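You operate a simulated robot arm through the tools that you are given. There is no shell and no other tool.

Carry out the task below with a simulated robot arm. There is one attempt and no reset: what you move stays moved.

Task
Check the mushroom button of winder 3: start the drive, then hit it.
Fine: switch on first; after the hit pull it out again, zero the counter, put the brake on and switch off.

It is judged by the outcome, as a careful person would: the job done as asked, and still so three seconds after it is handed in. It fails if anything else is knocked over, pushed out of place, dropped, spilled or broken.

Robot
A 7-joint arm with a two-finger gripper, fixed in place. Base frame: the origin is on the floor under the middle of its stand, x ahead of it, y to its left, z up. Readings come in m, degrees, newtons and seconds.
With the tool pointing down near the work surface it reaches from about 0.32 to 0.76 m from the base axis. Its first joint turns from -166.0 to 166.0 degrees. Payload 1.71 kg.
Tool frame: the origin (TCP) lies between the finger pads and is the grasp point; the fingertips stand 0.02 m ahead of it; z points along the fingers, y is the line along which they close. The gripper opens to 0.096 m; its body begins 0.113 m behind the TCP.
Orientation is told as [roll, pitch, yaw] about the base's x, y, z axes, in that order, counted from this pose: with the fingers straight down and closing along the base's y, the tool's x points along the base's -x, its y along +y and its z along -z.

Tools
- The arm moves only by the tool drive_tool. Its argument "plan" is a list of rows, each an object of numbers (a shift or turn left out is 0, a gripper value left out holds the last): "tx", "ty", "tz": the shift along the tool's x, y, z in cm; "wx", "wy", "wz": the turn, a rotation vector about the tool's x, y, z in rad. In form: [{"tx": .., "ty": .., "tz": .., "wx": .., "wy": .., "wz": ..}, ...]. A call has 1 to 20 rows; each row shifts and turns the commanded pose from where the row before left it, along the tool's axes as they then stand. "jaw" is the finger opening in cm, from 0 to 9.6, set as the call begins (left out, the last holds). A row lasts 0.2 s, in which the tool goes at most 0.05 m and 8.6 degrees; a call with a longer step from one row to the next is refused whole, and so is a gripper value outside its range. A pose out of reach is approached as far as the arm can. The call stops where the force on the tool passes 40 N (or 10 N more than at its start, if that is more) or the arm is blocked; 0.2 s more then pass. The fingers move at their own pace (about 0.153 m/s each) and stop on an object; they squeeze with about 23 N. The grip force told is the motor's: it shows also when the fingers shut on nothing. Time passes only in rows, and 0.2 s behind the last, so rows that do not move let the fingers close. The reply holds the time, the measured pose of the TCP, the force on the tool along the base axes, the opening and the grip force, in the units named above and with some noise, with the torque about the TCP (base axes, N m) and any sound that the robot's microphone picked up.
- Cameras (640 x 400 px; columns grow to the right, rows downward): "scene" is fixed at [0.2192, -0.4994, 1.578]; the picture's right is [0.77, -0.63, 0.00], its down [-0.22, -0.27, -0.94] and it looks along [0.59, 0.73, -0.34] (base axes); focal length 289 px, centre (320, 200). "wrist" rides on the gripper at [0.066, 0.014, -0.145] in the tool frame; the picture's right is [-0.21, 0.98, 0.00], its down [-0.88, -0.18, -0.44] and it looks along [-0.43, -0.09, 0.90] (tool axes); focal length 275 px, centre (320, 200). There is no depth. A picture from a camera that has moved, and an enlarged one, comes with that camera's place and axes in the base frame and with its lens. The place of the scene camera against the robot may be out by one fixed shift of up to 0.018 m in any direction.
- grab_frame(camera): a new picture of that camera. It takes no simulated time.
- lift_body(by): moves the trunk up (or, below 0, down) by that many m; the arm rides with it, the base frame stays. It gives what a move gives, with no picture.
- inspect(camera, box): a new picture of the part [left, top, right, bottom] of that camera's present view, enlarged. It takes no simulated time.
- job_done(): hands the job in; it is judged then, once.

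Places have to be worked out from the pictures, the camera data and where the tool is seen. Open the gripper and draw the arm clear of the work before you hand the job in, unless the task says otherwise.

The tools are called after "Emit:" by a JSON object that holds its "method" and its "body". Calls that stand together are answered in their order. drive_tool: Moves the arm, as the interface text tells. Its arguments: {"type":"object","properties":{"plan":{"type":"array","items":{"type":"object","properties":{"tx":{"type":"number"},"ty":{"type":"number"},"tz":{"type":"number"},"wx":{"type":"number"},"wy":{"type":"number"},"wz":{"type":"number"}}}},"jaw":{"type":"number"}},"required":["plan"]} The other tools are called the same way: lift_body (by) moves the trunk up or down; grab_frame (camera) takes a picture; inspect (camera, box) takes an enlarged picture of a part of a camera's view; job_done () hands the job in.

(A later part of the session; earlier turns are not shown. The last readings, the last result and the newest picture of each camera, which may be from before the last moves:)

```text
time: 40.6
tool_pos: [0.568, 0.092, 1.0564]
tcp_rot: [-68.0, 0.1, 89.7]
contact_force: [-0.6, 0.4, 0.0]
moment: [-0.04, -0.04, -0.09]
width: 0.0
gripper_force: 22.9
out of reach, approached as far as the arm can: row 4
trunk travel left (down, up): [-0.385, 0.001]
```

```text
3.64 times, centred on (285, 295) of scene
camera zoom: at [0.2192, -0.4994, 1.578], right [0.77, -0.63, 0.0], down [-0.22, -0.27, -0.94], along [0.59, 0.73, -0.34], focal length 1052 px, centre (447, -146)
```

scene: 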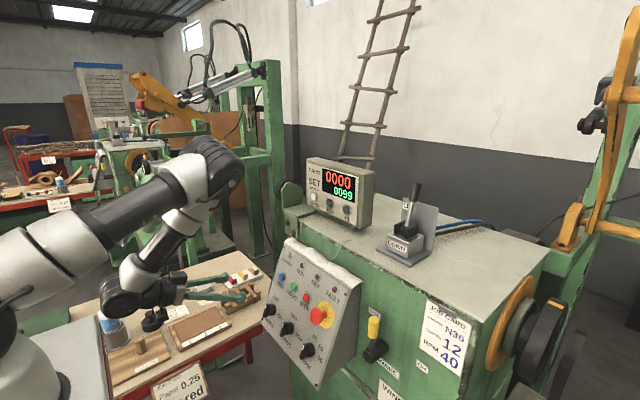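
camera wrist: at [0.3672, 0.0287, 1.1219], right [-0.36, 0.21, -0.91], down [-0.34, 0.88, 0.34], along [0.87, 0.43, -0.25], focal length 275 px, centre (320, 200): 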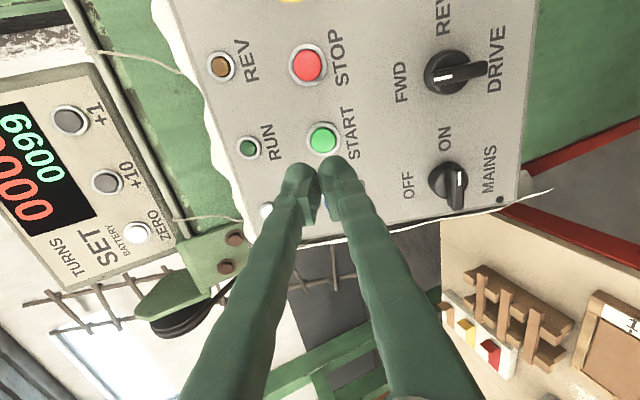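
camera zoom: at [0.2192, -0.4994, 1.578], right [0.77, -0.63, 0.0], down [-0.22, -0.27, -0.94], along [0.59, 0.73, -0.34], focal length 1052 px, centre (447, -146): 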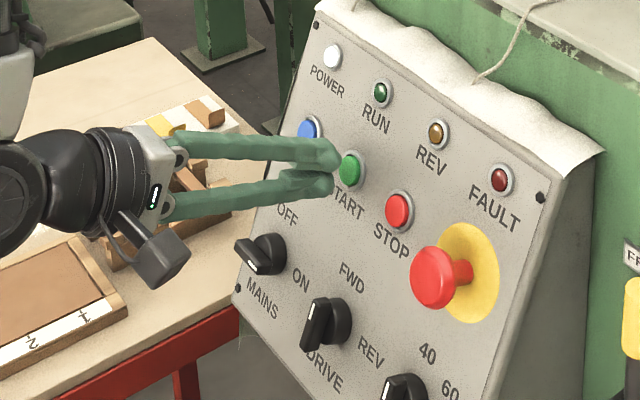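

The tips are right in front of START but the arm reports a reach limit here. A slightly lower trunk should ease the wrist bend, so I retreat 6 cm first and then lower the trunk by 0.1 m.

Emit:
{"method": "drive_tool", "body": {"plan": [{"tz": -3.0}, {"tz": -3.5}, {}]}}

Emit:
{"method": "lift_body", "body": {"by": -0.1}}

```text
time: 41.4
tool_pos: [0.5119, 0.0924, 1.0837]
tcp_rot: [-68.2, -0.2, 90.0]
contact_force: [0.7, 0.2, 0.3]
moment: [0.05, -0.03, -0.01]
width: 0.0
gripper_force: 22.9
trunk travel left (down, up): [-0.385, 0.001]
```

```text
time: 42.8
tool_pos: [0.5096, 0.0924, 0.983]
tcp_rot: [-68.0, -0.1, 89.9]
contact_force: [-0.8, 0.5, 0.1]
moment: [0.02, 0.01, -0.03]
width: 0.0
gripper_force: 22.7
trunk travel left (down, up): [-0.285, 0.101]
```

Now I go up the panel 8.6 cm to START's height (u≈1.188, y≈0.089) at the same distance.

Emit:
{"method": "drive_tool", "body": {"plan": [{"tx": 0.1, "ty": -2.87}, {"tx": 0.1, "ty": -2.87}, {"tx": 0.11, "ty": -2.83}, {}], "jaw": 0.0}}

Emit:
{"method": "inspect", "body": {"camera": "wrist", "box": [240, 90, 400, 210]}}

```text
time: 43.8
tool_pos: [0.5385, 0.0891, 1.0593]
tcp_rot: [-67.5, 0.1, 89.9]
contact_force: [0.2, 0.0, 0.2]
moment: [-0.01, 0.0, -0.01]
width: 0.0
gripper_force: 22.9
trunk travel left (down, up): [-0.285, 0.101]
```

```text
3.33 times, centred on (320, 150) of wrist
camera zoom: at [0.3976, 0.0227, 1.1033], right [-0.37, 0.21, -0.91], down [-0.34, 0.88, 0.34], along [0.86, 0.43, -0.26], focal length 918 px, centre (320, 367)
```

zoom: 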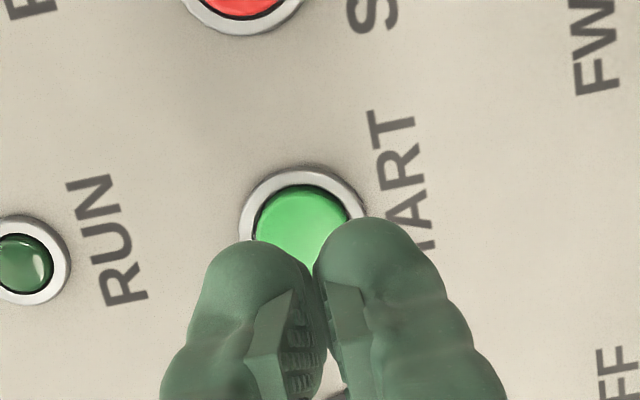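

No limit now, and START is 4 mm up-panel of the axis. I correct that and approach to ~6 mm before the cap.

Emit:
{"method": "drive_tool", "body": {"plan": [{"tx": -0.1, "ty": -0.43}, {"tz": 2.0}, {"tz": 2.0}, {}], "jaw": 0.0}}

Emit:
{"method": "inspect", "body": {"camera": "wrist", "box": [240, 110, 400, 230]}}

Emit:
{"method": "inspect", "body": {"camera": "scene", "box": [240, 240, 350, 330]}}

```text
time: 44.8
tool_pos: [0.5788, 0.0904, 1.0495]
tcp_rot: [-67.8, 0.0, 89.8]
contact_force: [-0.5, -0.3, 0.1]
moment: [0.03, 0.06, -0.03]
width: 0.0
gripper_force: 22.8
trunk travel left (down, up): [-0.285, 0.101]
```

```text
3.33 times, centred on (320, 170) of wrist
camera zoom: at [0.4379, 0.0238, 1.093], right [-0.37, 0.21, -0.91], down [-0.34, 0.88, 0.34], along [0.87, 0.43, -0.25], focal length 918 px, centre (320, 300)
```

zoom: 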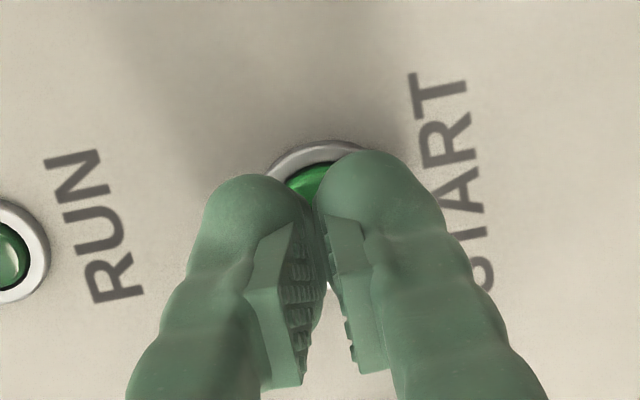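

```text
4.44 times, centred on (295, 285) of scene
camera zoom: at [0.2192, -0.4994, 1.578], right [0.77, -0.63, 0.0], down [-0.22, -0.27, -0.94], along [0.59, 0.73, -0.34], focal length 1285 px, centre (431, -178)
```

zoom: 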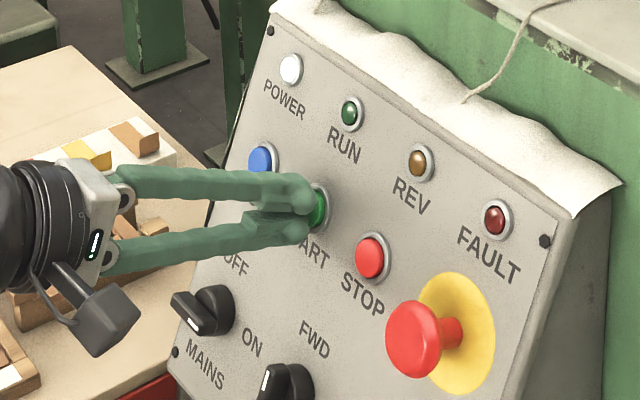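

The tips are about 6 mm off the START cap and centred. I press in gently, 9 mm in three steps, and read the force.

Emit:
{"method": "drive_tool", "body": {"plan": [{"tz": 0.3}, {"tz": 0.3}, {"tz": 0.3}]}}

Emit:
{"method": "inspect", "body": {"camera": "scene", "box": [240, 240, 350, 330]}}

```text
time: 45.6
tool_pos: [0.5873, 0.089, 1.0453]
tcp_rot: [-67.8, -0.1, 89.8]
contact_force: [-3.9, -1.2, 1.0]
moment: [0.06, 0.0, 0.05]
width: 0.0059
gripper_force: 30.0
trunk travel left (down, up): [-0.285, 0.101]
heard: click
```

```text
4.44 times, centred on (295, 285) of scene
camera zoom: at [0.2192, -0.4994, 1.578], right [0.77, -0.63, 0.0], down [-0.22, -0.27, -0.94], along [0.59, 0.73, -0.34], focal length 1285 px, centre (431, -178)
```

zoom: 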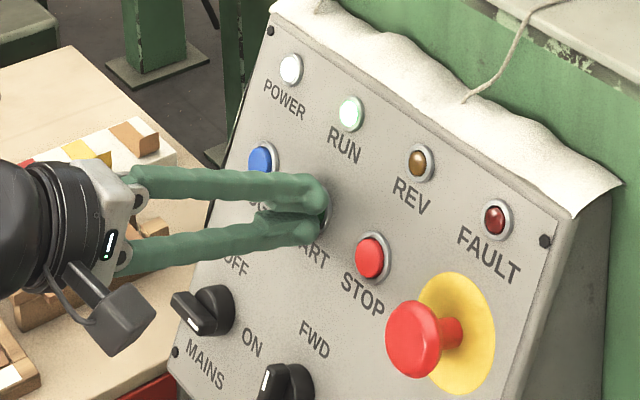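

A click was heard and RUN is lit: the drive is started. I retreat 8 cm and move 13.7 cm to the right, in front of the mushroom button.

Emit:
{"method": "drive_tool", "body": {"plan": [{"tz": -4.0}, {"tz": -4.0}, {"tx": 3.45}, {"tx": 3.45}, {"tx": 3.4}, {"tx": 3.4}, {}], "jaw": 0.0}}

Emit:
{"method": "grab_frame", "body": {"camera": "wrist"}}

Emit:
{"method": "grab_frame", "body": {"camera": "scene"}}

```text
time: 47.2
tool_pos: [0.5543, -0.0273, 1.0704]
tcp_rot: [-67.3, 0.1, 89.2]
contact_force: [-0.2, 1.0, -1.1]
moment: [-0.01, -0.02, -0.03]
width: 0.0
gripper_force: 29.3
out of reach, approached as far as the arm can: row 2, 3, 4
trunk travel left (down, up): [-0.285, 0.101]
```

```text
taken
camera wrist: at [0.413, -0.0919, 1.1137], right [-0.37, 0.21, -0.9], down [-0.33, 0.88, 0.34], along [0.87, 0.42, -0.26], focal length 275 px, centre (320, 200)
```

wrist: 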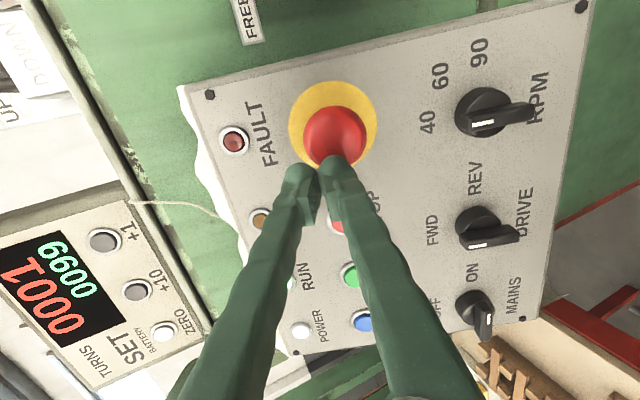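

```text
taken
```

scene: 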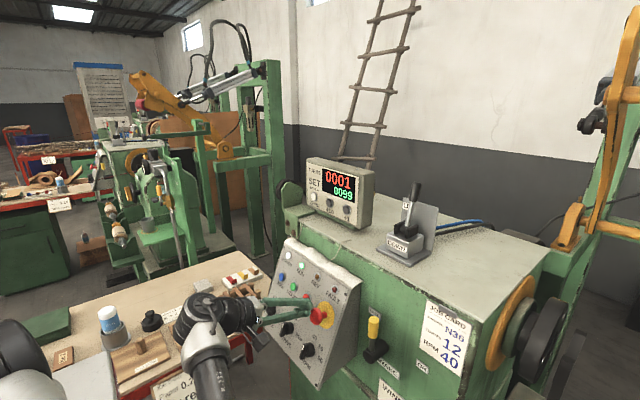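

RUN continues (counter reads 0001). The mushroom head is about 2.5 cm further right and 1.4 cm lower than the tool axis; I back off 3 cm, shift, and check.

Emit:
{"method": "drive_tool", "body": {"plan": [{"tz": -3.0}, {"tx": 2.3, "ty": 1.3}, {}], "jaw": 0.0}}

Emit:
{"method": "inspect", "body": {"camera": "wrist", "box": [220, 70, 420, 220]}}

Emit:
{"method": "grab_frame", "body": {"camera": "scene"}}

```text
time: 48.0
tool_pos: [0.5501, -0.0551, 1.0694]
tcp_rot: [-67.6, 0.0, 89.2]
contact_force: [1.1, 0.7, 0.3]
moment: [-0.03, 0.0, -0.02]
width: 0.0001
gripper_force: 29.7
out of reach, approached as far as the arm can: row 1
trunk travel left (down, up): [-0.285, 0.101]
```

```text
2.67 times, centred on (320, 145) of wrist
camera zoom: at [0.4077, -0.1203, 1.1128], right [-0.37, 0.21, -0.91], down [-0.33, 0.88, 0.34], along [0.87, 0.42, -0.26], focal length 734 px, centre (320, 347)
```

zoom: 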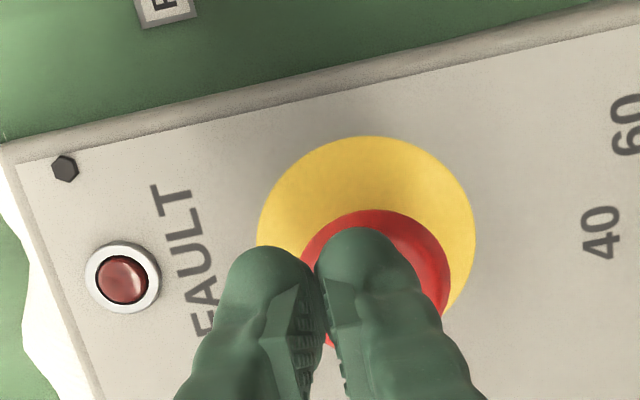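

```text
taken
```

scene: 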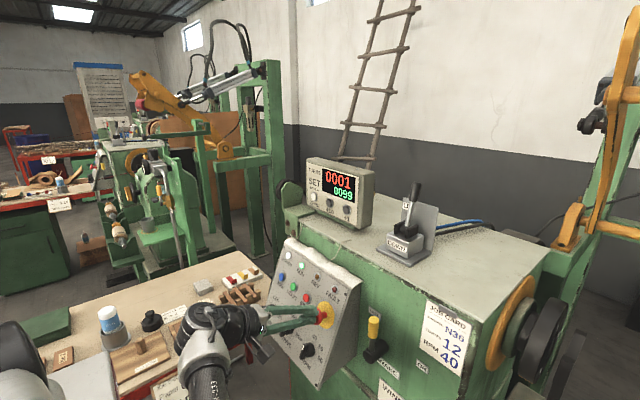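

The head centre is now measured: 1.3 cm down-panel and 5 mm left of the axis. I shift accordingly and verify the centring.

Emit:
{"method": "drive_tool", "body": {"plan": [{"tx": -0.25, "ty": 0.65}, {"tx": -0.25, "ty": 0.65}, {}], "jaw": 0.0}}

Emit:
{"method": "inspect", "body": {"camera": "wrist", "box": [220, 70, 420, 220]}}

Emit:
{"method": "inspect", "body": {"camera": "scene", "box": [260, 240, 370, 340]}}

```text
time: 48.8
tool_pos: [0.5469, -0.0512, 1.0582]
tcp_rot: [-67.2, -0.1, 89.4]
contact_force: [-0.6, -0.6, 0.3]
moment: [0.0, -0.03, 0.01]
width: 0.0003
gripper_force: 29.4
out of reach, approached as far as the arm can: row 1
trunk travel left (down, up): [-0.285, 0.101]
```

```text
2.67 times, centred on (320, 145) of wrist
camera zoom: at [0.4061, -0.1163, 1.1027], right [-0.38, 0.21, -0.9], down [-0.33, 0.88, 0.34], along [0.87, 0.43, -0.26], focal length 734 px, centre (320, 347)
```

zoom: 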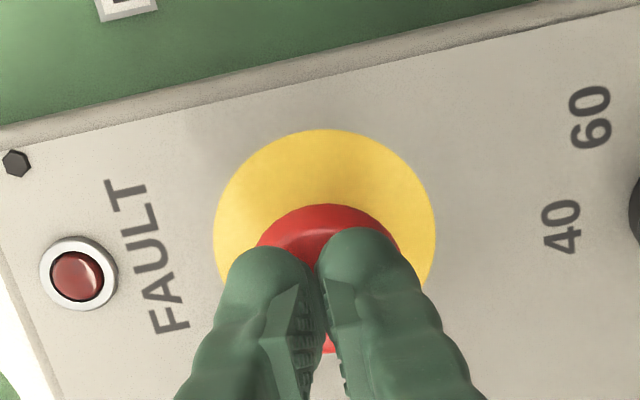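

```text
4.00 times, centred on (315, 290) of scene
camera zoom: at [0.2192, -0.4994, 1.578], right [0.77, -0.63, 0.0], down [-0.22, -0.27, -0.94], along [0.59, 0.73, -0.34], focal length 1157 px, centre (340, -160)
```

zoom: 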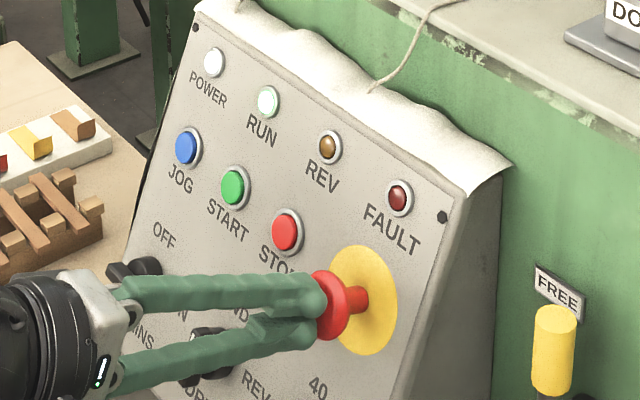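

Tips are centred about 1 cm in front of the mushroom head and RUN is lit. I hit it: 2 cm forward in steps, which the force limit guards.

Emit:
{"method": "drive_tool", "body": {"plan": [{"tz": 0.7}, {"tz": 0.5}, {"tz": 0.4}, {"tz": 0.4}]}}

Emit:
{"method": "inspect", "body": {"camera": "scene", "box": [260, 240, 370, 340]}}

```text
time: 49.8
tool_pos: [0.5614, -0.0495, 1.0559]
tcp_rot: [-67.5, -0.1, 90.0]
contact_force: [-8.9, -1.1, 2.5]
moment: [0.02, -0.04, 0.0]
width: 0.0001
gripper_force: 29.3
out of reach, approached as far as the arm can: row 1, 4
trunk travel left (down, up): [-0.285, 0.101]
heard: click
```

```text
4.00 times, centred on (315, 290) of scene
camera zoom: at [0.2192, -0.4994, 1.578], right [0.77, -0.63, 0.0], down [-0.22, -0.27, -0.94], along [0.59, 0.73, -0.34], focal length 1157 px, centre (340, -160)
```

zoom: 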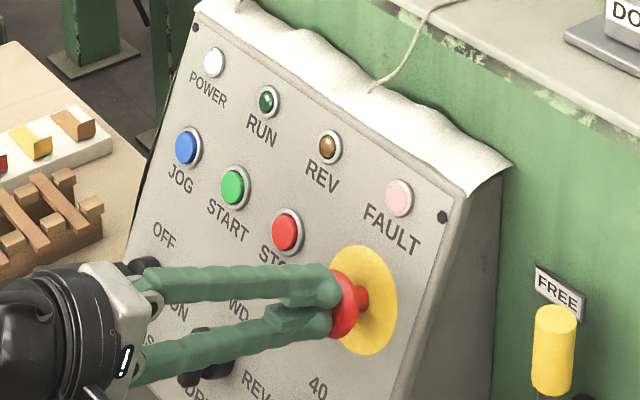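

The click came, RUN went dark and FAULT lit: the hit worked. I retreat about 5 cm and open the fingers to look at whether it stays latched in.

Emit:
{"method": "drive_tool", "body": {"plan": [{"tz": -1.5}, {"tz": -1.5}, {"tz": -1.5}, {}, {}], "jaw": 7.0}}

Emit:
{"method": "grab_frame", "body": {"camera": "wrist"}}

Emit:
{"method": "inspect", "body": {"camera": "scene", "box": [240, 230, 370, 340]}}

```text
time: 51.0
tool_pos: [0.5482, -0.055, 1.0644]
tcp_rot: [-67.5, 0.0, 89.2]
contact_force: [0.4, 0.6, -0.6]
moment: [0.04, 0.0, -0.02]
width: 0.07
gripper_force: 0.1
out of reach, approached as far as the arm can: row 2, 3
trunk travel left (down, up): [-0.285, 0.101]
```

```text
taken
camera wrist: at [0.4065, -0.1196, 1.1082], right [-0.37, 0.21, -0.9], down [-0.33, 0.88, 0.34], along [0.87, 0.42, -0.26], focal length 275 px, centre (320, 200)
```

wrist: 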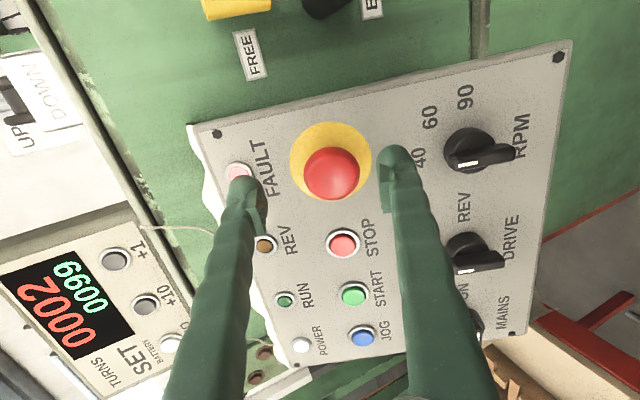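

```text
3.64 times, centred on (305, 285) of scene
camera zoom: at [0.2192, -0.4994, 1.578], right [0.77, -0.63, 0.0], down [-0.22, -0.27, -0.94], along [0.59, 0.73, -0.34], focal length 1052 px, centre (374, -109)
```

zoom: 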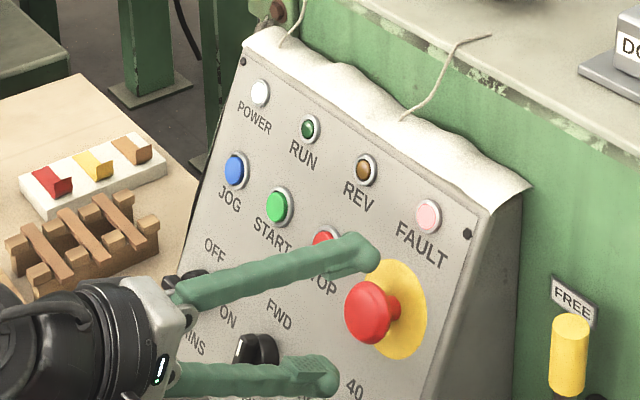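

FAULT stays lit and the counter stands at 0002, so the button is latched in. I realign on the head (8 mm down, 5 mm left) and advance so the open fingers come around it.

Emit:
{"method": "drive_tool", "body": {"plan": [{"tx": -0.5, "ty": 0.8}, {"tz": 0.8}, {"tz": 0.7}, {}], "jaw": 6.5}}

Emit:
{"method": "inspect", "body": {"camera": "wrist", "box": [220, 90, 420, 240]}}

Emit:
{"method": "inspect", "body": {"camera": "scene", "box": [260, 240, 370, 340]}}

```text
time: 52.0
tool_pos: [0.5575, -0.0489, 1.0557]
tcp_rot: [-67.5, -0.2, 90.2]
contact_force: [-0.4, 0.7, 0.1]
moment: [0.01, -0.01, -0.04]
width: 0.0649
gripper_force: 0.1
out of reach, approached as far as the arm can: row 1, 3
trunk travel left (down, up): [-0.285, 0.101]
```

```text
2.67 times, centred on (320, 165) of wrist
camera zoom: at [0.4177, -0.1158, 1.1006], right [-0.38, 0.21, -0.9], down [-0.34, 0.88, 0.34], along [0.86, 0.44, -0.26], focal length 734 px, centre (320, 293)
```

zoom: 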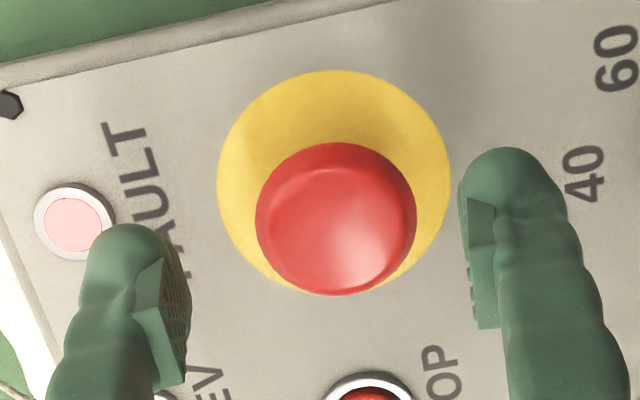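

```text
4.00 times, centred on (315, 290) of scene
camera zoom: at [0.2192, -0.4994, 1.578], right [0.77, -0.63, 0.0], down [-0.22, -0.27, -0.94], along [0.59, 0.73, -0.34], focal length 1157 px, centre (340, -160)
```

zoom: 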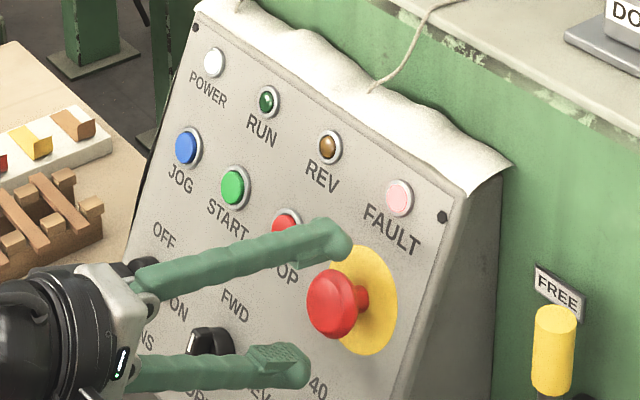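

The head is centred to within about 5 mm between the fingers. I correct by (3, 4.5) mm and advance 1.8 cm so the pads flank the head's rim.

Emit:
{"method": "drive_tool", "body": {"plan": [{"tx": 0.3, "ty": 0.45}, {"tz": 0.9}, {"tz": 0.9}, {}], "jaw": 6.5}}

Emit:
{"method": "inspect", "body": {"camera": "wrist", "box": [220, 110, 420, 260]}}

Emit:
{"method": "inspect", "body": {"camera": "scene", "box": [260, 240, 370, 340]}}

```text
time: 53.0
tool_pos: [0.5735, -0.0561, 1.0515]
tcp_rot: [-67.4, -0.2, 90.0]
contact_force: [-1.2, 0.3, -0.4]
moment: [-0.03, -0.04, 0.0]
width: 0.0648
gripper_force: 0.1
out of reach, approached as far as the arm can: row 2
trunk travel left (down, up): [-0.285, 0.101]
```

```text
2.67 times, centred on (320, 185) of wrist
camera zoom: at [0.434, -0.122, 1.0952], right [-0.38, 0.21, -0.9], down [-0.34, 0.88, 0.34], along [0.86, 0.44, -0.26], focal length 734 px, centre (320, 240)
```

zoom: 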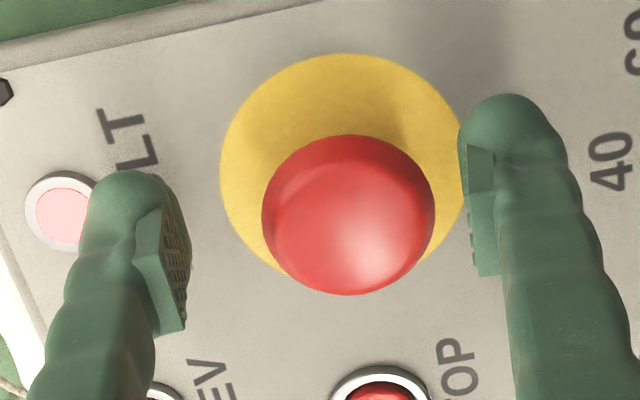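

```text
4.00 times, centred on (315, 290) of scene
camera zoom: at [0.2192, -0.4994, 1.578], right [0.77, -0.63, 0.0], down [-0.22, -0.27, -0.94], along [0.59, 0.73, -0.34], focal length 1157 px, centre (340, -160)
```

zoom: 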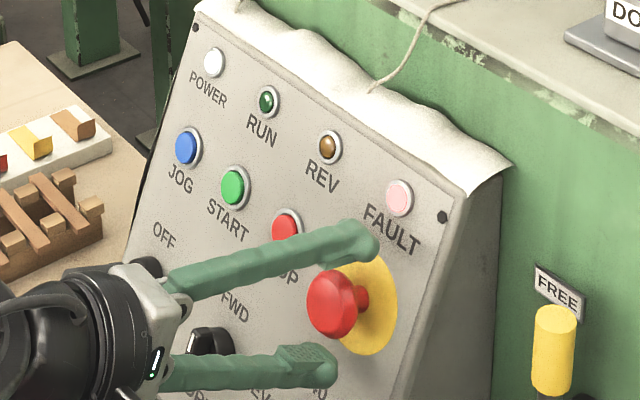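

The head centre is 6 mm down-panel and 4 mm left of the axis. I correct, then check again before closing.

Emit:
{"method": "drive_tool", "body": {"plan": [{"tx": -0.2, "ty": 0.28}, {"tx": -0.2, "ty": 0.28}, {}], "jaw": 6.5}}

Emit:
{"method": "inspect", "body": {"camera": "wrist", "box": [220, 110, 420, 260]}}

```text
time: 53.8
tool_pos: [0.5743, -0.0548, 1.0522]
tcp_rot: [-67.5, -0.2, 90.0]
contact_force: [-0.9, -0.2, 0.6]
moment: [0.0, 0.03, 0.0]
width: 0.065
gripper_force: 0.0
out of reach, approached as far as the arm can: row 1, 2
trunk travel left (down, up): [-0.285, 0.101]
```

```text
2.67 times, centred on (320, 185) of wrist
camera zoom: at [0.4339, -0.1219, 1.0952], right [-0.38, 0.21, -0.9], down [-0.34, 0.88, 0.34], along [0.86, 0.44, -0.26], focal length 734 px, centre (320, 240)
```

zoom: 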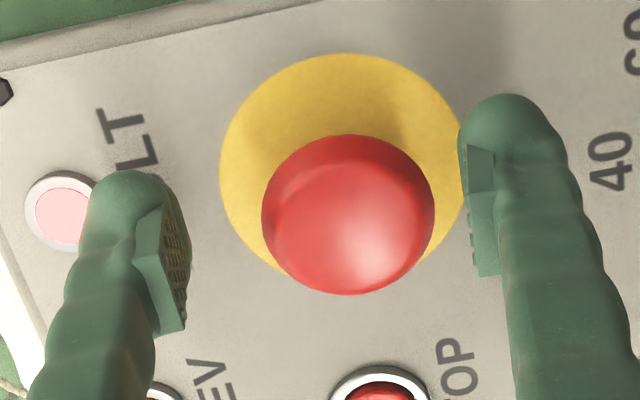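

The arm did not follow – a joint limit. I look at its posture.

Emit:
{"method": "grab_frame", "body": {"camera": "scene"}}

Emit:
{"method": "grab_frame", "body": {"camera": "wrist"}}

```text
taken
```

scene: 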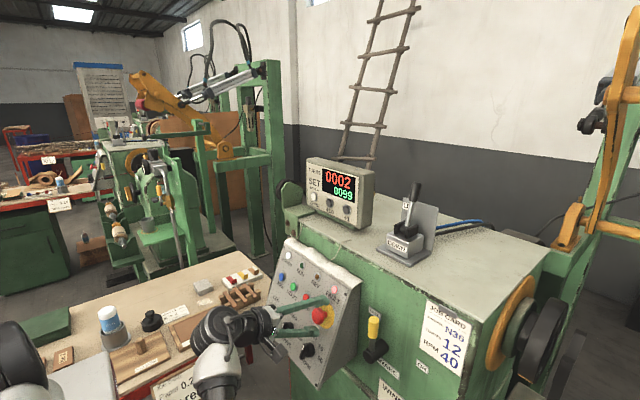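

```text
taken
camera wrist: at [0.4339, -0.1219, 1.0952], right [-0.38, 0.21, -0.9], down [-0.34, 0.88, 0.34], along [0.86, 0.44, -0.26], focal length 275 px, centre (320, 200)
```

wrist: 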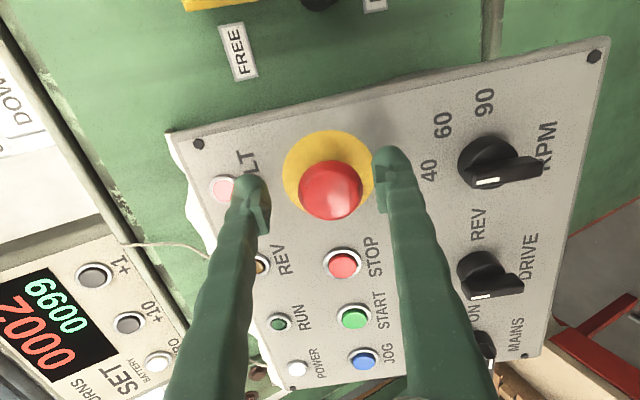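

The elbow has swung low to the right, so tool moves are restricted here, but the trunk can do the fine vertical correction. I lower it 6 mm, which brings the finger midline down onto the head's centre.

Emit:
{"method": "lift_body", "body": {"by": -0.006}}

Emit:
{"method": "inspect", "body": {"camera": "wrist", "box": [220, 110, 420, 260]}}

```text
time: 54.3
tool_pos: [0.5745, -0.055, 1.0454]
tcp_rot: [-67.4, -0.2, 89.9]
contact_force: [-0.6, -0.1, 0.2]
moment: [0.04, 0.01, -0.02]
width: 0.0649
gripper_force: 0.1
trunk travel left (down, up): [-0.279, 0.107]
```

```text
2.67 times, centred on (320, 185) of wrist
camera zoom: at [0.4339, -0.1219, 1.0891], right [-0.38, 0.21, -0.9], down [-0.34, 0.88, 0.34], along [0.86, 0.44, -0.26], focal length 734 px, centre (320, 240)
```

zoom: 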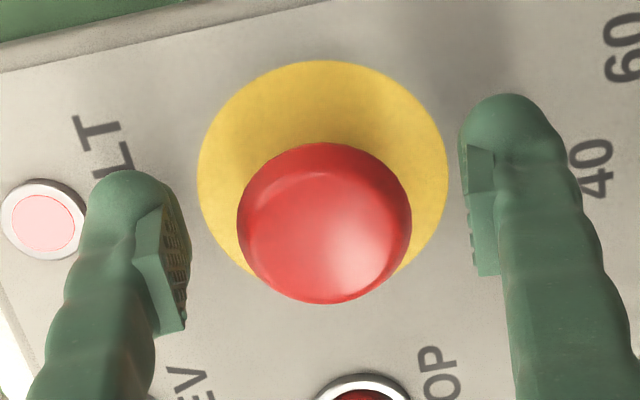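

The head is now midway between the pads. I close on it.

Emit:
{"method": "drive_tool", "body": {"plan": [{}, {}, {}], "jaw": 2.0}}

Emit:
{"method": "inspect", "body": {"camera": "scene", "box": [260, 240, 370, 340]}}

```text
time: 55.1
tool_pos: [0.5748, -0.0557, 1.0459]
tcp_rot: [-67.6, -0.1, 90.0]
contact_force: [3.5, 0.8, 3.6]
moment: [0.06, -0.06, 0.07]
width: 0.0394
gripper_force: 34.8
trunk travel left (down, up): [-0.279, 0.107]
```

```text
4.00 times, centred on (315, 290) of scene
camera zoom: at [0.2192, -0.4994, 1.578], right [0.77, -0.63, 0.0], down [-0.22, -0.27, -0.94], along [0.59, 0.73, -0.34], focal length 1157 px, centre (340, -160)
```

zoom: 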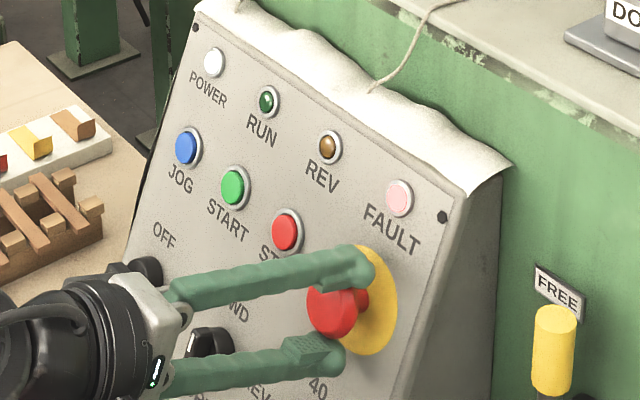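

The head is gripped at 39 mm with little side force. I pull straight out in small steps.

Emit:
{"method": "drive_tool", "body": {"plan": [{"tz": -0.3}, {"tz": -0.3}, {"tz": -0.3}, {}]}}

Emit:
{"method": "inspect", "body": {"camera": "scene", "box": [260, 240, 370, 340]}}

```text
time: 56.1
tool_pos: [0.567, -0.0556, 1.048]
tcp_rot: [-67.5, -0.1, 90.0]
contact_force: [11.4, -0.4, 1.3]
moment: [0.06, -0.05, -0.12]
width: 0.0389
gripper_force: 35.2
trunk travel left (down, up): [-0.279, 0.107]
heard: click
```

```text
4.00 times, centred on (315, 290) of scene
camera zoom: at [0.2192, -0.4994, 1.578], right [0.77, -0.63, 0.0], down [-0.22, -0.27, -0.94], along [0.59, 0.73, -0.34], focal length 1157 px, centre (340, -160)
```

zoom: 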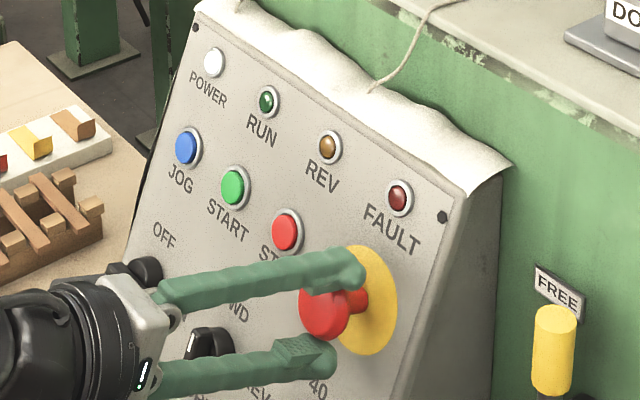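

FAULT went out with a click: the mushroom is pulled out again and the drive stays stopped. I open the fingers, back off 1.5 cm and check the head stayed out.

Emit:
{"method": "drive_tool", "body": {"plan": [{}, {}, {"tz": -0.8}, {"tz": -0.8}, {}], "jaw": 7.0}}

Emit:
{"method": "inspect", "body": {"camera": "wrist", "box": [200, 90, 440, 260]}}

```text
time: 57.3
tool_pos: [0.55, -0.0557, 1.0544]
tcp_rot: [-67.3, -0.2, 90.0]
contact_force: [-0.4, -0.7, 0.0]
moment: [-0.01, 0.0, 0.02]
width: 0.0701
gripper_force: 0.0
trunk travel left (down, up): [-0.279, 0.107]
```

```text
2.35 times, centred on (320, 175) of wrist
camera zoom: at [0.4101, -0.1228, 1.0987], right [-0.38, 0.21, -0.9], down [-0.34, 0.88, 0.34], along [0.86, 0.44, -0.26], focal length 648 px, centre (320, 259)
```

zoom: 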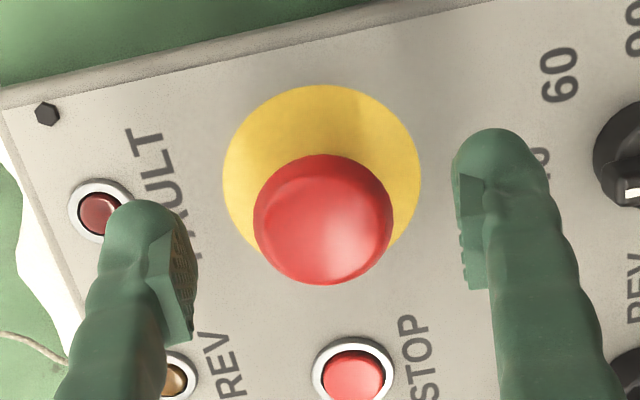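

FAULT is dark and the head is out. I back off a little more, then raise the trunk 0.1 m, which moves the tool up and away from the sloped panel.

Emit:
{"method": "drive_tool", "body": {"plan": [{"tz": -0.8}, {"tz": -0.8}, {}], "jaw": 7.0}}

Emit:
{"method": "lift_body", "body": {"by": 0.1}}

Emit:
{"method": "grab_frame", "body": {"camera": "scene"}}

```text
time: 58.1
tool_pos: [0.5468, -0.06, 1.0593]
tcp_rot: [-67.2, -0.1, 89.6]
contact_force: [-0.6, 0.2, 0.0]
moment: [-0.01, 0.01, 0.04]
width: 0.0701
gripper_force: 0.1
out of reach, approached as far as the arm can: row 2
trunk travel left (down, up): [-0.279, 0.107]
```

```text
time: 59.4
tool_pos: [0.5475, -0.0623, 1.159]
tcp_rot: [-67.2, -0.1, 89.2]
contact_force: [-0.7, 0.5, 0.7]
moment: [-0.03, -0.02, 0.02]
width: 0.07
gripper_force: 0.0
trunk travel left (down, up): [-0.379, 0.007]
```

```text
taken
```

scene: 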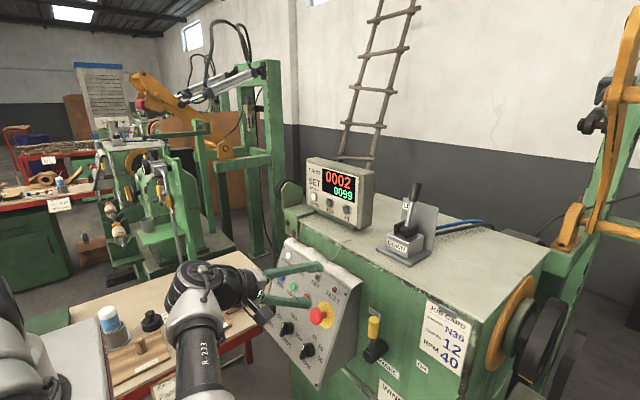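

Clear. Next is the counter's ZERO button at about (0.74, 0.17, 1.27). I close the fingers and move up, left and a little forward to about (0.60, 0.17, 1.27).

Emit:
{"method": "drive_tool", "body": {"plan": [{"tx": -3.31, "ty": -1.79}, {"tx": -3.31, "ty": -1.79}, {"tx": -3.31, "ty": -1.79}, {"tx": -3.31, "ty": -1.79}, {"tx": -3.31, "ty": -1.79}, {"tx": -3.31, "ty": -1.79}, {"tx": -3.31, "ty": -1.79}, {}], "jaw": 0.0}}

Emit:
{"method": "grab_frame", "body": {"camera": "wrist"}}

Emit:
{"method": "grab_frame", "body": {"camera": "scene"}}

```text
time: 61.2
tool_pos: [0.5943, 0.1721, 1.2777]
tcp_rot: [-67.4, -0.2, 89.9]
contact_force: [-0.3, -0.7, -0.5]
moment: [0.03, 0.0, 0.04]
width: 0.0001
gripper_force: 22.3
trunk travel left (down, up): [-0.379, 0.007]
```

```text
taken
camera wrist: at [0.4528, 0.1059, 1.3219], right [-0.38, 0.21, -0.9], down [-0.34, 0.88, 0.34], along [0.86, 0.44, -0.26], focal length 275 px, centre (320, 200)
```

wrist: 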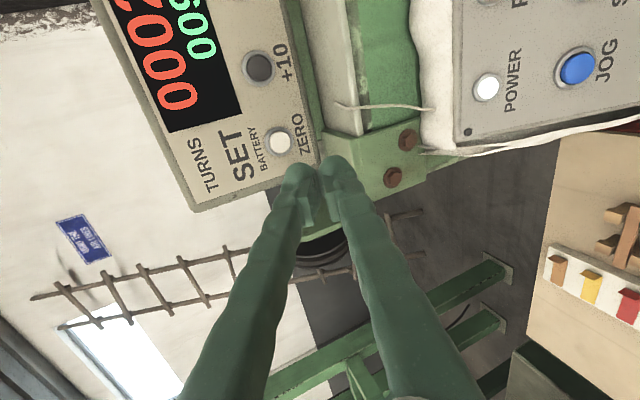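

```text
taken
```

scene: 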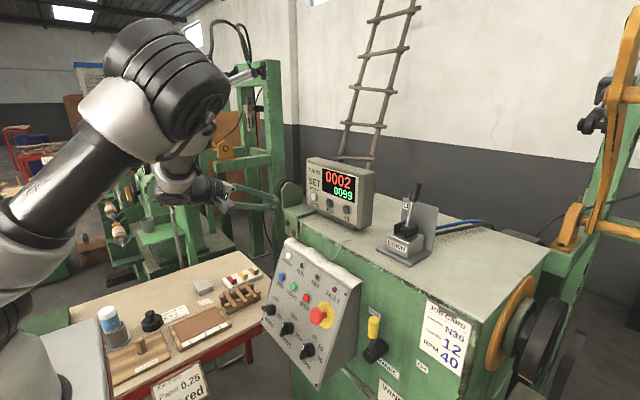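

The arm is back elbow-up, in front of the counter; ZERO is near (0.735, 0.17, 1.267) on a nearly vertical face. I rotate the tool to horizontal (+0.38 rad about its x) and look again.

Emit:
{"method": "drive_tool", "body": {"plan": [{"wx": 0.127}, {"wx": 0.127}, {"wx": 0.127}, {}], "jaw": 0.0}}

Emit:
{"method": "grab_frame", "body": {"camera": "wrist"}}

Emit:
{"method": "inspect", "body": {"camera": "scene", "box": [200, 140, 400, 270]}}

```text
time: 62.2
tool_pos: [0.5912, 0.1737, 1.2785]
tcp_rot: [-89.4, -0.1, 90.1]
contact_force: [-0.2, 0.0, 0.4]
moment: [0.01, 0.03, -0.02]
width: 0.0
gripper_force: 23.3
trunk travel left (down, up): [-0.379, 0.007]
```

```text
taken
camera wrist: at [0.4451, 0.1066, 1.267], right [-0.01, 0.21, -0.98], down [-0.44, 0.88, 0.19], along [0.9, 0.44, 0.08], focal length 275 px, centre (320, 200)
```

wrist: 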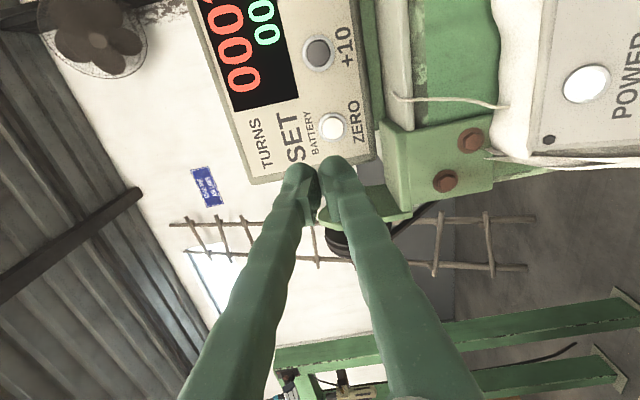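

```text
3.08 times, centred on (300, 205) of scene
camera zoom: at [0.2192, -0.4994, 1.578], right [0.77, -0.63, 0.0], down [-0.22, -0.27, -0.94], along [0.59, 0.73, -0.34], focal length 890 px, centre (382, 185)
```

zoom: 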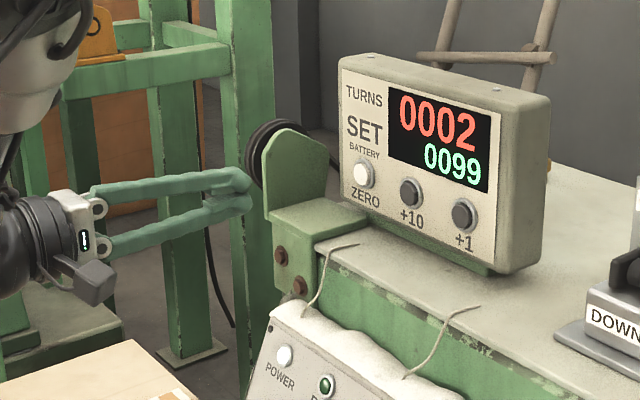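

The tool is horizontal. ZERO is 5 mm right and 13 mm below the tool axis; the green fin stands 7 cm to the left, clear of the closed fingers. I align and approach 9 cm, then look.

Emit:
{"method": "drive_tool", "body": {"plan": [{"tx": 0.5, "ty": 1.35}, {"tz": 3.0}, {"tz": 3.0}, {"tz": 3.0}, {}], "jaw": 0.0}}

Emit:
{"method": "grab_frame", "body": {"camera": "wrist"}}

Emit:
{"method": "inspect", "body": {"camera": "scene", "box": [240, 140, 400, 250]}}

```text
time: 63.4
tool_pos: [0.6809, 0.1682, 1.2632]
tcp_rot: [-89.3, -0.1, 90.1]
contact_force: [0.1, -0.4, 0.5]
moment: [0.02, 0.0, -0.02]
width: 0.0003
gripper_force: 22.4
trunk travel left (down, up): [-0.379, 0.007]
```

```text
taken
camera wrist: at [0.5352, 0.1011, 1.2516], right [-0.01, 0.21, -0.98], down [-0.44, 0.88, 0.19], along [0.9, 0.44, 0.08], focal length 275 px, centre (320, 200)
```

wrist: 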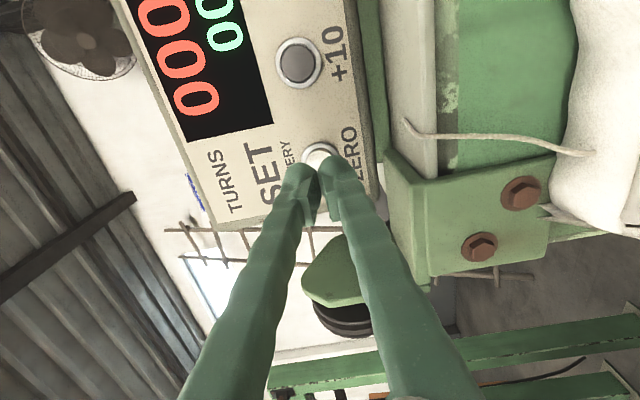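

```text
3.64 times, centred on (320, 195) of scene
camera zoom: at [0.2192, -0.4994, 1.578], right [0.77, -0.63, 0.0], down [-0.22, -0.27, -0.94], along [0.59, 0.73, -0.34], focal length 1052 px, centre (320, 218)
```

zoom: 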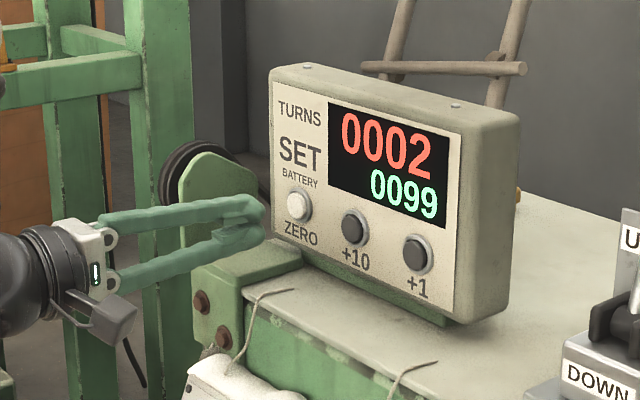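

I zoom in on the tips and ZERO.

Emit:
{"method": "inspect", "body": {"camera": "wrist", "box": [250, 110, 410, 230]}}

```text
3.33 times, centred on (330, 170) of wrist
camera zoom: at [0.5352, 0.1011, 1.2516], right [-0.01, 0.21, -0.98], down [-0.44, 0.88, 0.19], along [0.9, 0.44, 0.08], focal length 918 px, centre (287, 300)
```

zoom: 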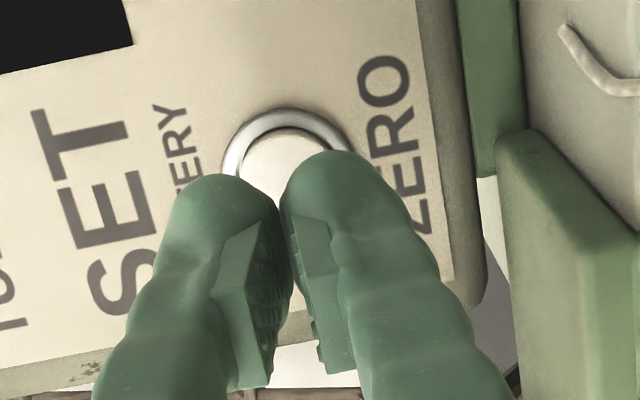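

ZERO is centred on the tool axis, roughly 3.4 cm ahead of the tips. I advance 2.6 cm, then press in 3 mm steps.

Emit:
{"method": "drive_tool", "body": {"plan": [{"tz": 1.3}, {"tz": 1.0}, {"tz": 0.3}, {}]}}

Emit:
{"method": "inspect", "body": {"camera": "scene", "box": [270, 150, 390, 240]}}

Emit:
{"method": "inspect", "body": {"camera": "wrist", "box": [250, 110, 410, 230]}}

```text
time: 64.4
tool_pos: [0.7073, 0.1704, 1.2623]
tcp_rot: [-89.2, -0.1, 90.1]
contact_force: [0.3, -0.3, 0.2]
moment: [-0.01, -0.02, -0.01]
width: 0.0002
gripper_force: 23.1
trunk travel left (down, up): [-0.379, 0.007]
```

```text
4.44 times, centred on (330, 195) of scene
camera zoom: at [0.2192, -0.4994, 1.578], right [0.77, -0.63, 0.0], down [-0.22, -0.27, -0.94], along [0.59, 0.73, -0.34], focal length 1285 px, centre (276, 222)
```

zoom: 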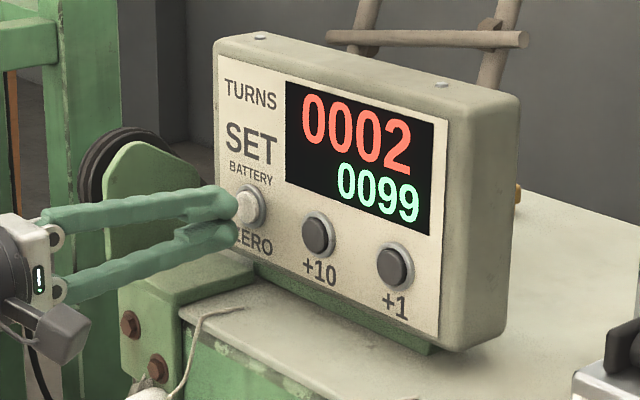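

```text
3.33 times, centred on (330, 170) of wrist
camera zoom: at [0.5611, 0.1022, 1.2512], right [-0.01, 0.21, -0.98], down [-0.44, 0.88, 0.19], along [0.9, 0.44, 0.08], focal length 918 px, centre (287, 300)
```

zoom: 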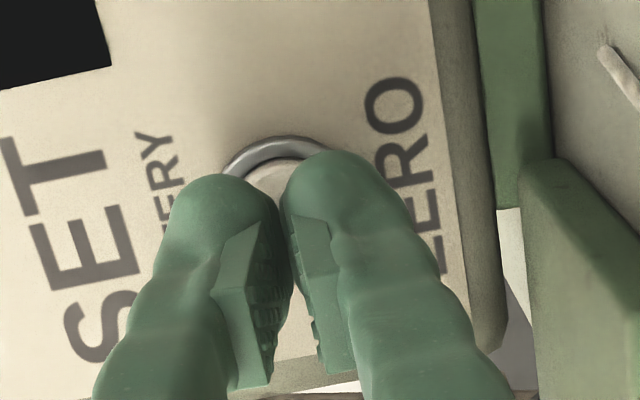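

The tips are just short of the cap and centred. I press in 3 mm steps.

Emit:
{"method": "drive_tool", "body": {"plan": [{"tz": 0.3}, {"tz": 0.3}, {"tz": 0.3}]}}

Emit:
{"method": "inspect", "body": {"camera": "scene", "box": [270, 150, 390, 240]}}

```text
time: 65.2
tool_pos: [0.7161, 0.1688, 1.2607]
tcp_rot: [-89.1, -0.1, 90.1]
contact_force: [0.2, 0.0, -0.9]
moment: [-0.02, 0.02, 0.04]
width: 0.0002
gripper_force: 23.2
trunk travel left (down, up): [-0.379, 0.007]
```

```text
4.44 times, centred on (330, 195) of scene
camera zoom: at [0.2192, -0.4994, 1.578], right [0.77, -0.63, 0.0], down [-0.22, -0.27, -0.94], along [0.59, 0.73, -0.34], focal length 1285 px, centre (276, 222)
```

zoom: 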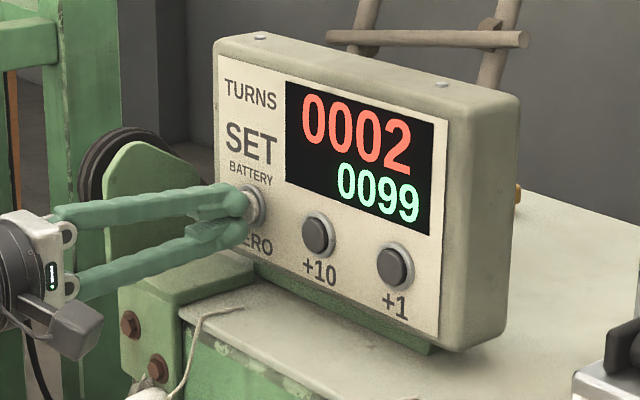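

No contact yet; I nudge 3 mm up to stay centred and continue in 3 mm steps.

Emit:
{"method": "drive_tool", "body": {"plan": [{"ty": -0.3, "tz": 0.2}, {"tz": 0.3}, {"tz": 0.3}]}}

Emit:
{"method": "inspect", "body": {"camera": "scene", "box": [270, 150, 390, 240]}}

```text
time: 66.0
tool_pos: [0.723, 0.1697, 1.2663]
tcp_rot: [-89.3, -0.1, 90.1]
contact_force: [-1.2, 0.3, -0.3]
moment: [0.02, 0.01, 0.0]
width: 0.0001
gripper_force: 29.2
trunk travel left (down, up): [-0.379, 0.007]
```

```text
4.44 times, centred on (330, 195) of scene
camera zoom: at [0.2192, -0.4994, 1.578], right [0.77, -0.63, 0.0], down [-0.22, -0.27, -0.94], along [0.59, 0.73, -0.34], focal length 1285 px, centre (276, 222)
```

zoom: 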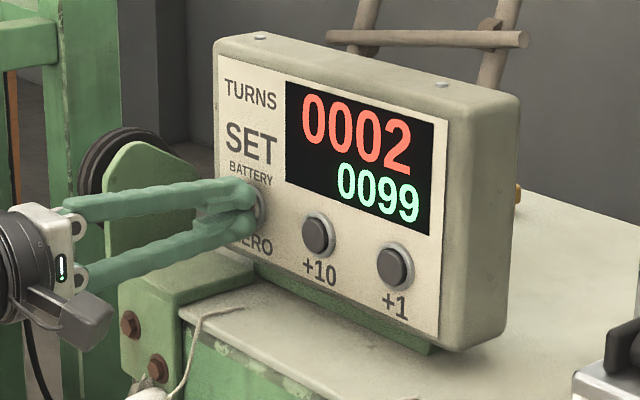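

Contact has just begun (gripper force changed, -1.2 N). I press 3–6 mm further.

Emit:
{"method": "drive_tool", "body": {"plan": [{"tz": 0.2}, {"tz": 0.2}]}}

Emit:
{"method": "inspect", "body": {"camera": "scene", "box": [270, 150, 390, 240]}}

```text
time: 66.6
tool_pos: [0.727, 0.1705, 1.264]
tcp_rot: [-89.1, -0.2, 90.1]
contact_force: [-6.0, -0.7, -0.8]
moment: [-0.01, 0.02, 0.02]
width: 0.006
gripper_force: 29.1
trunk travel left (down, up): [-0.379, 0.007]
heard: click
```

```text
4.44 times, centred on (330, 195) of scene
camera zoom: at [0.2192, -0.4994, 1.578], right [0.77, -0.63, 0.0], down [-0.22, -0.27, -0.94], along [0.59, 0.73, -0.34], focal length 1285 px, centre (276, 222)
```

zoom: 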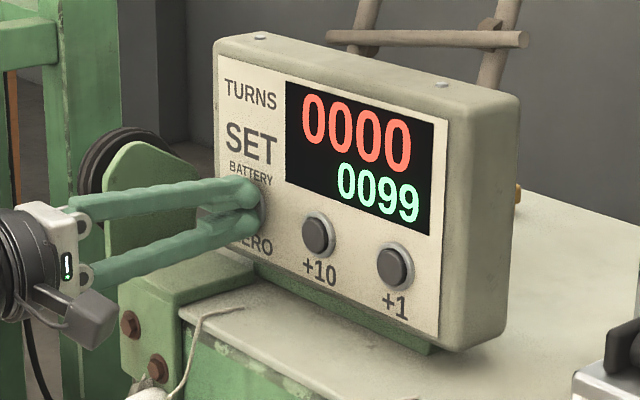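

The counter reads 0000 with the preset unchanged at 0099. I retreat 13 cm from the counter and then travel right, above the panel, toward the brake.

Emit:
{"method": "drive_tool", "body": {"plan": [{"tz": -1.0}, {"tz": -4.0}, {"tz": -4.0}, {"tz": -4.0}, {"tx": 4.0}, {"tx": 4.0}, {"tx": 4.0}, {"tx": 4.0}, {"tx": 4.0}, {"tx": 4.0}, {"tx": 4.0}, {"tx": 4.0}, {}], "jaw": 0.0}}

Emit:
{"method": "grab_frame", "body": {"camera": "wrist"}}

Emit:
{"method": "grab_frame", "body": {"camera": "scene"}}

```text
time: 69.4
tool_pos: [0.5956, 0.085, 1.2562]
tcp_rot: [-88.0, 0.1, 89.8]
contact_force: [0.4, -0.5, 0.2]
moment: [0.0, 0.02, 0.02]
width: 0.0
gripper_force: 29.6
out of reach, approached as far as the arm can: row 6, 7, 8, 9, 10, 11, 12
trunk travel left (down, up): [-0.379, 0.007]
```

```text
taken
camera wrist: at [0.4486, 0.0186, 1.2478], right [-0.03, 0.21, -0.98], down [-0.44, 0.88, 0.2], along [0.9, 0.43, 0.06], focal length 275 px, centre (320, 200)
```

wrist: 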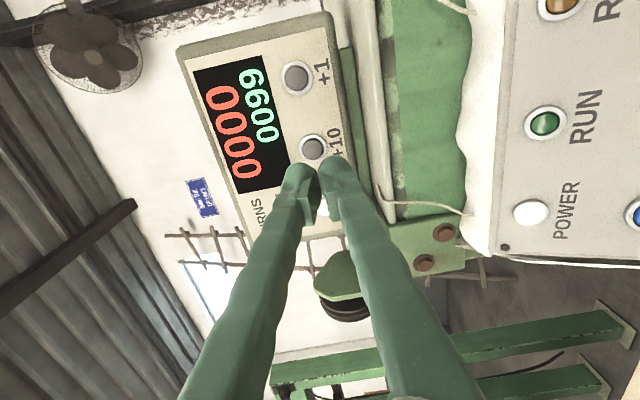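

```text
taken
```

scene: 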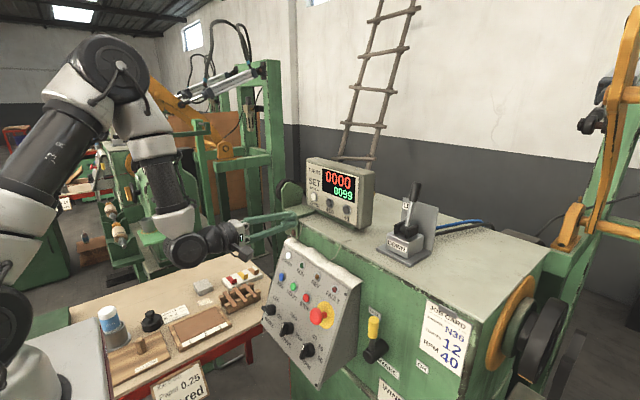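

The arm balked because the wrist came too near the shoulder while crossing y≈0 at this height. I go forward to x≈0.655 (still 6 cm clear of the counter buttons) before crossing to the right to y≈-0.14.

Emit:
{"method": "drive_tool", "body": {"plan": [{"tz": 3.0}, {"tz": 3.0}, {"tx": 3.75}, {"tx": 3.75}, {"tx": 3.75}, {"tx": 3.75}, {"tx": 3.75}, {"tx": 3.75}, {}], "jaw": 0.0}}

Emit:
{"method": "grab_frame", "body": {"camera": "wrist"}}

Emit:
{"method": "grab_frame", "body": {"camera": "scene"}}

```text
time: 71.4
tool_pos: [0.6401, 0.0955, 1.2721]
tcp_rot: [-89.1, -0.2, 89.6]
contact_force: [1.4, -0.4, -0.4]
moment: [-0.01, -0.01, 0.03]
width: 0.0
gripper_force: 29.5
out of reach, approached as far as the arm can: row 1, 2, 3, 4, 5, 6, 7, 8
trunk travel left (down, up): [-0.379, 0.007]
```

```text
taken
camera wrist: at [0.4932, 0.0295, 1.2614], right [-0.02, 0.21, -0.98], down [-0.43, 0.88, 0.2], along [0.9, 0.43, 0.08], focal length 275 px, centre (320, 200)
```

wrist: 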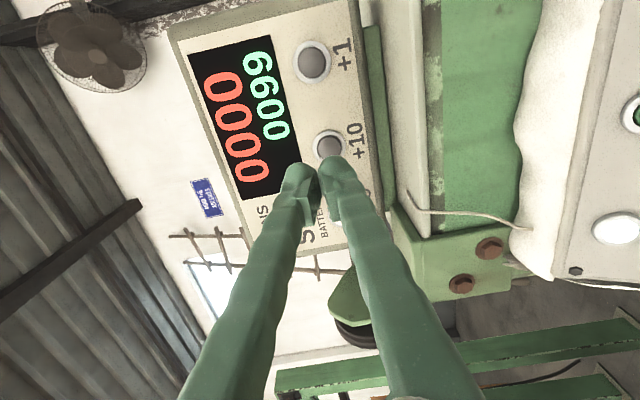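

```text
taken
```

scene: 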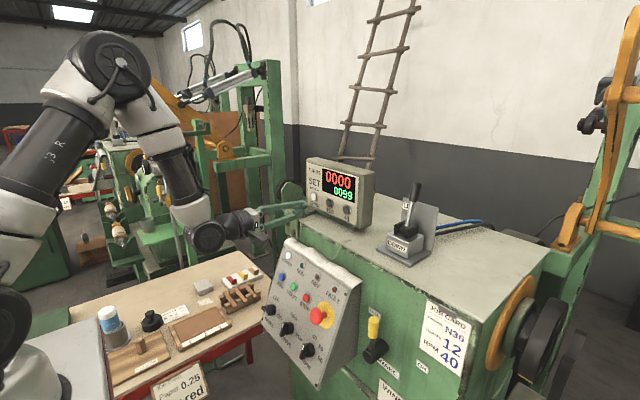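

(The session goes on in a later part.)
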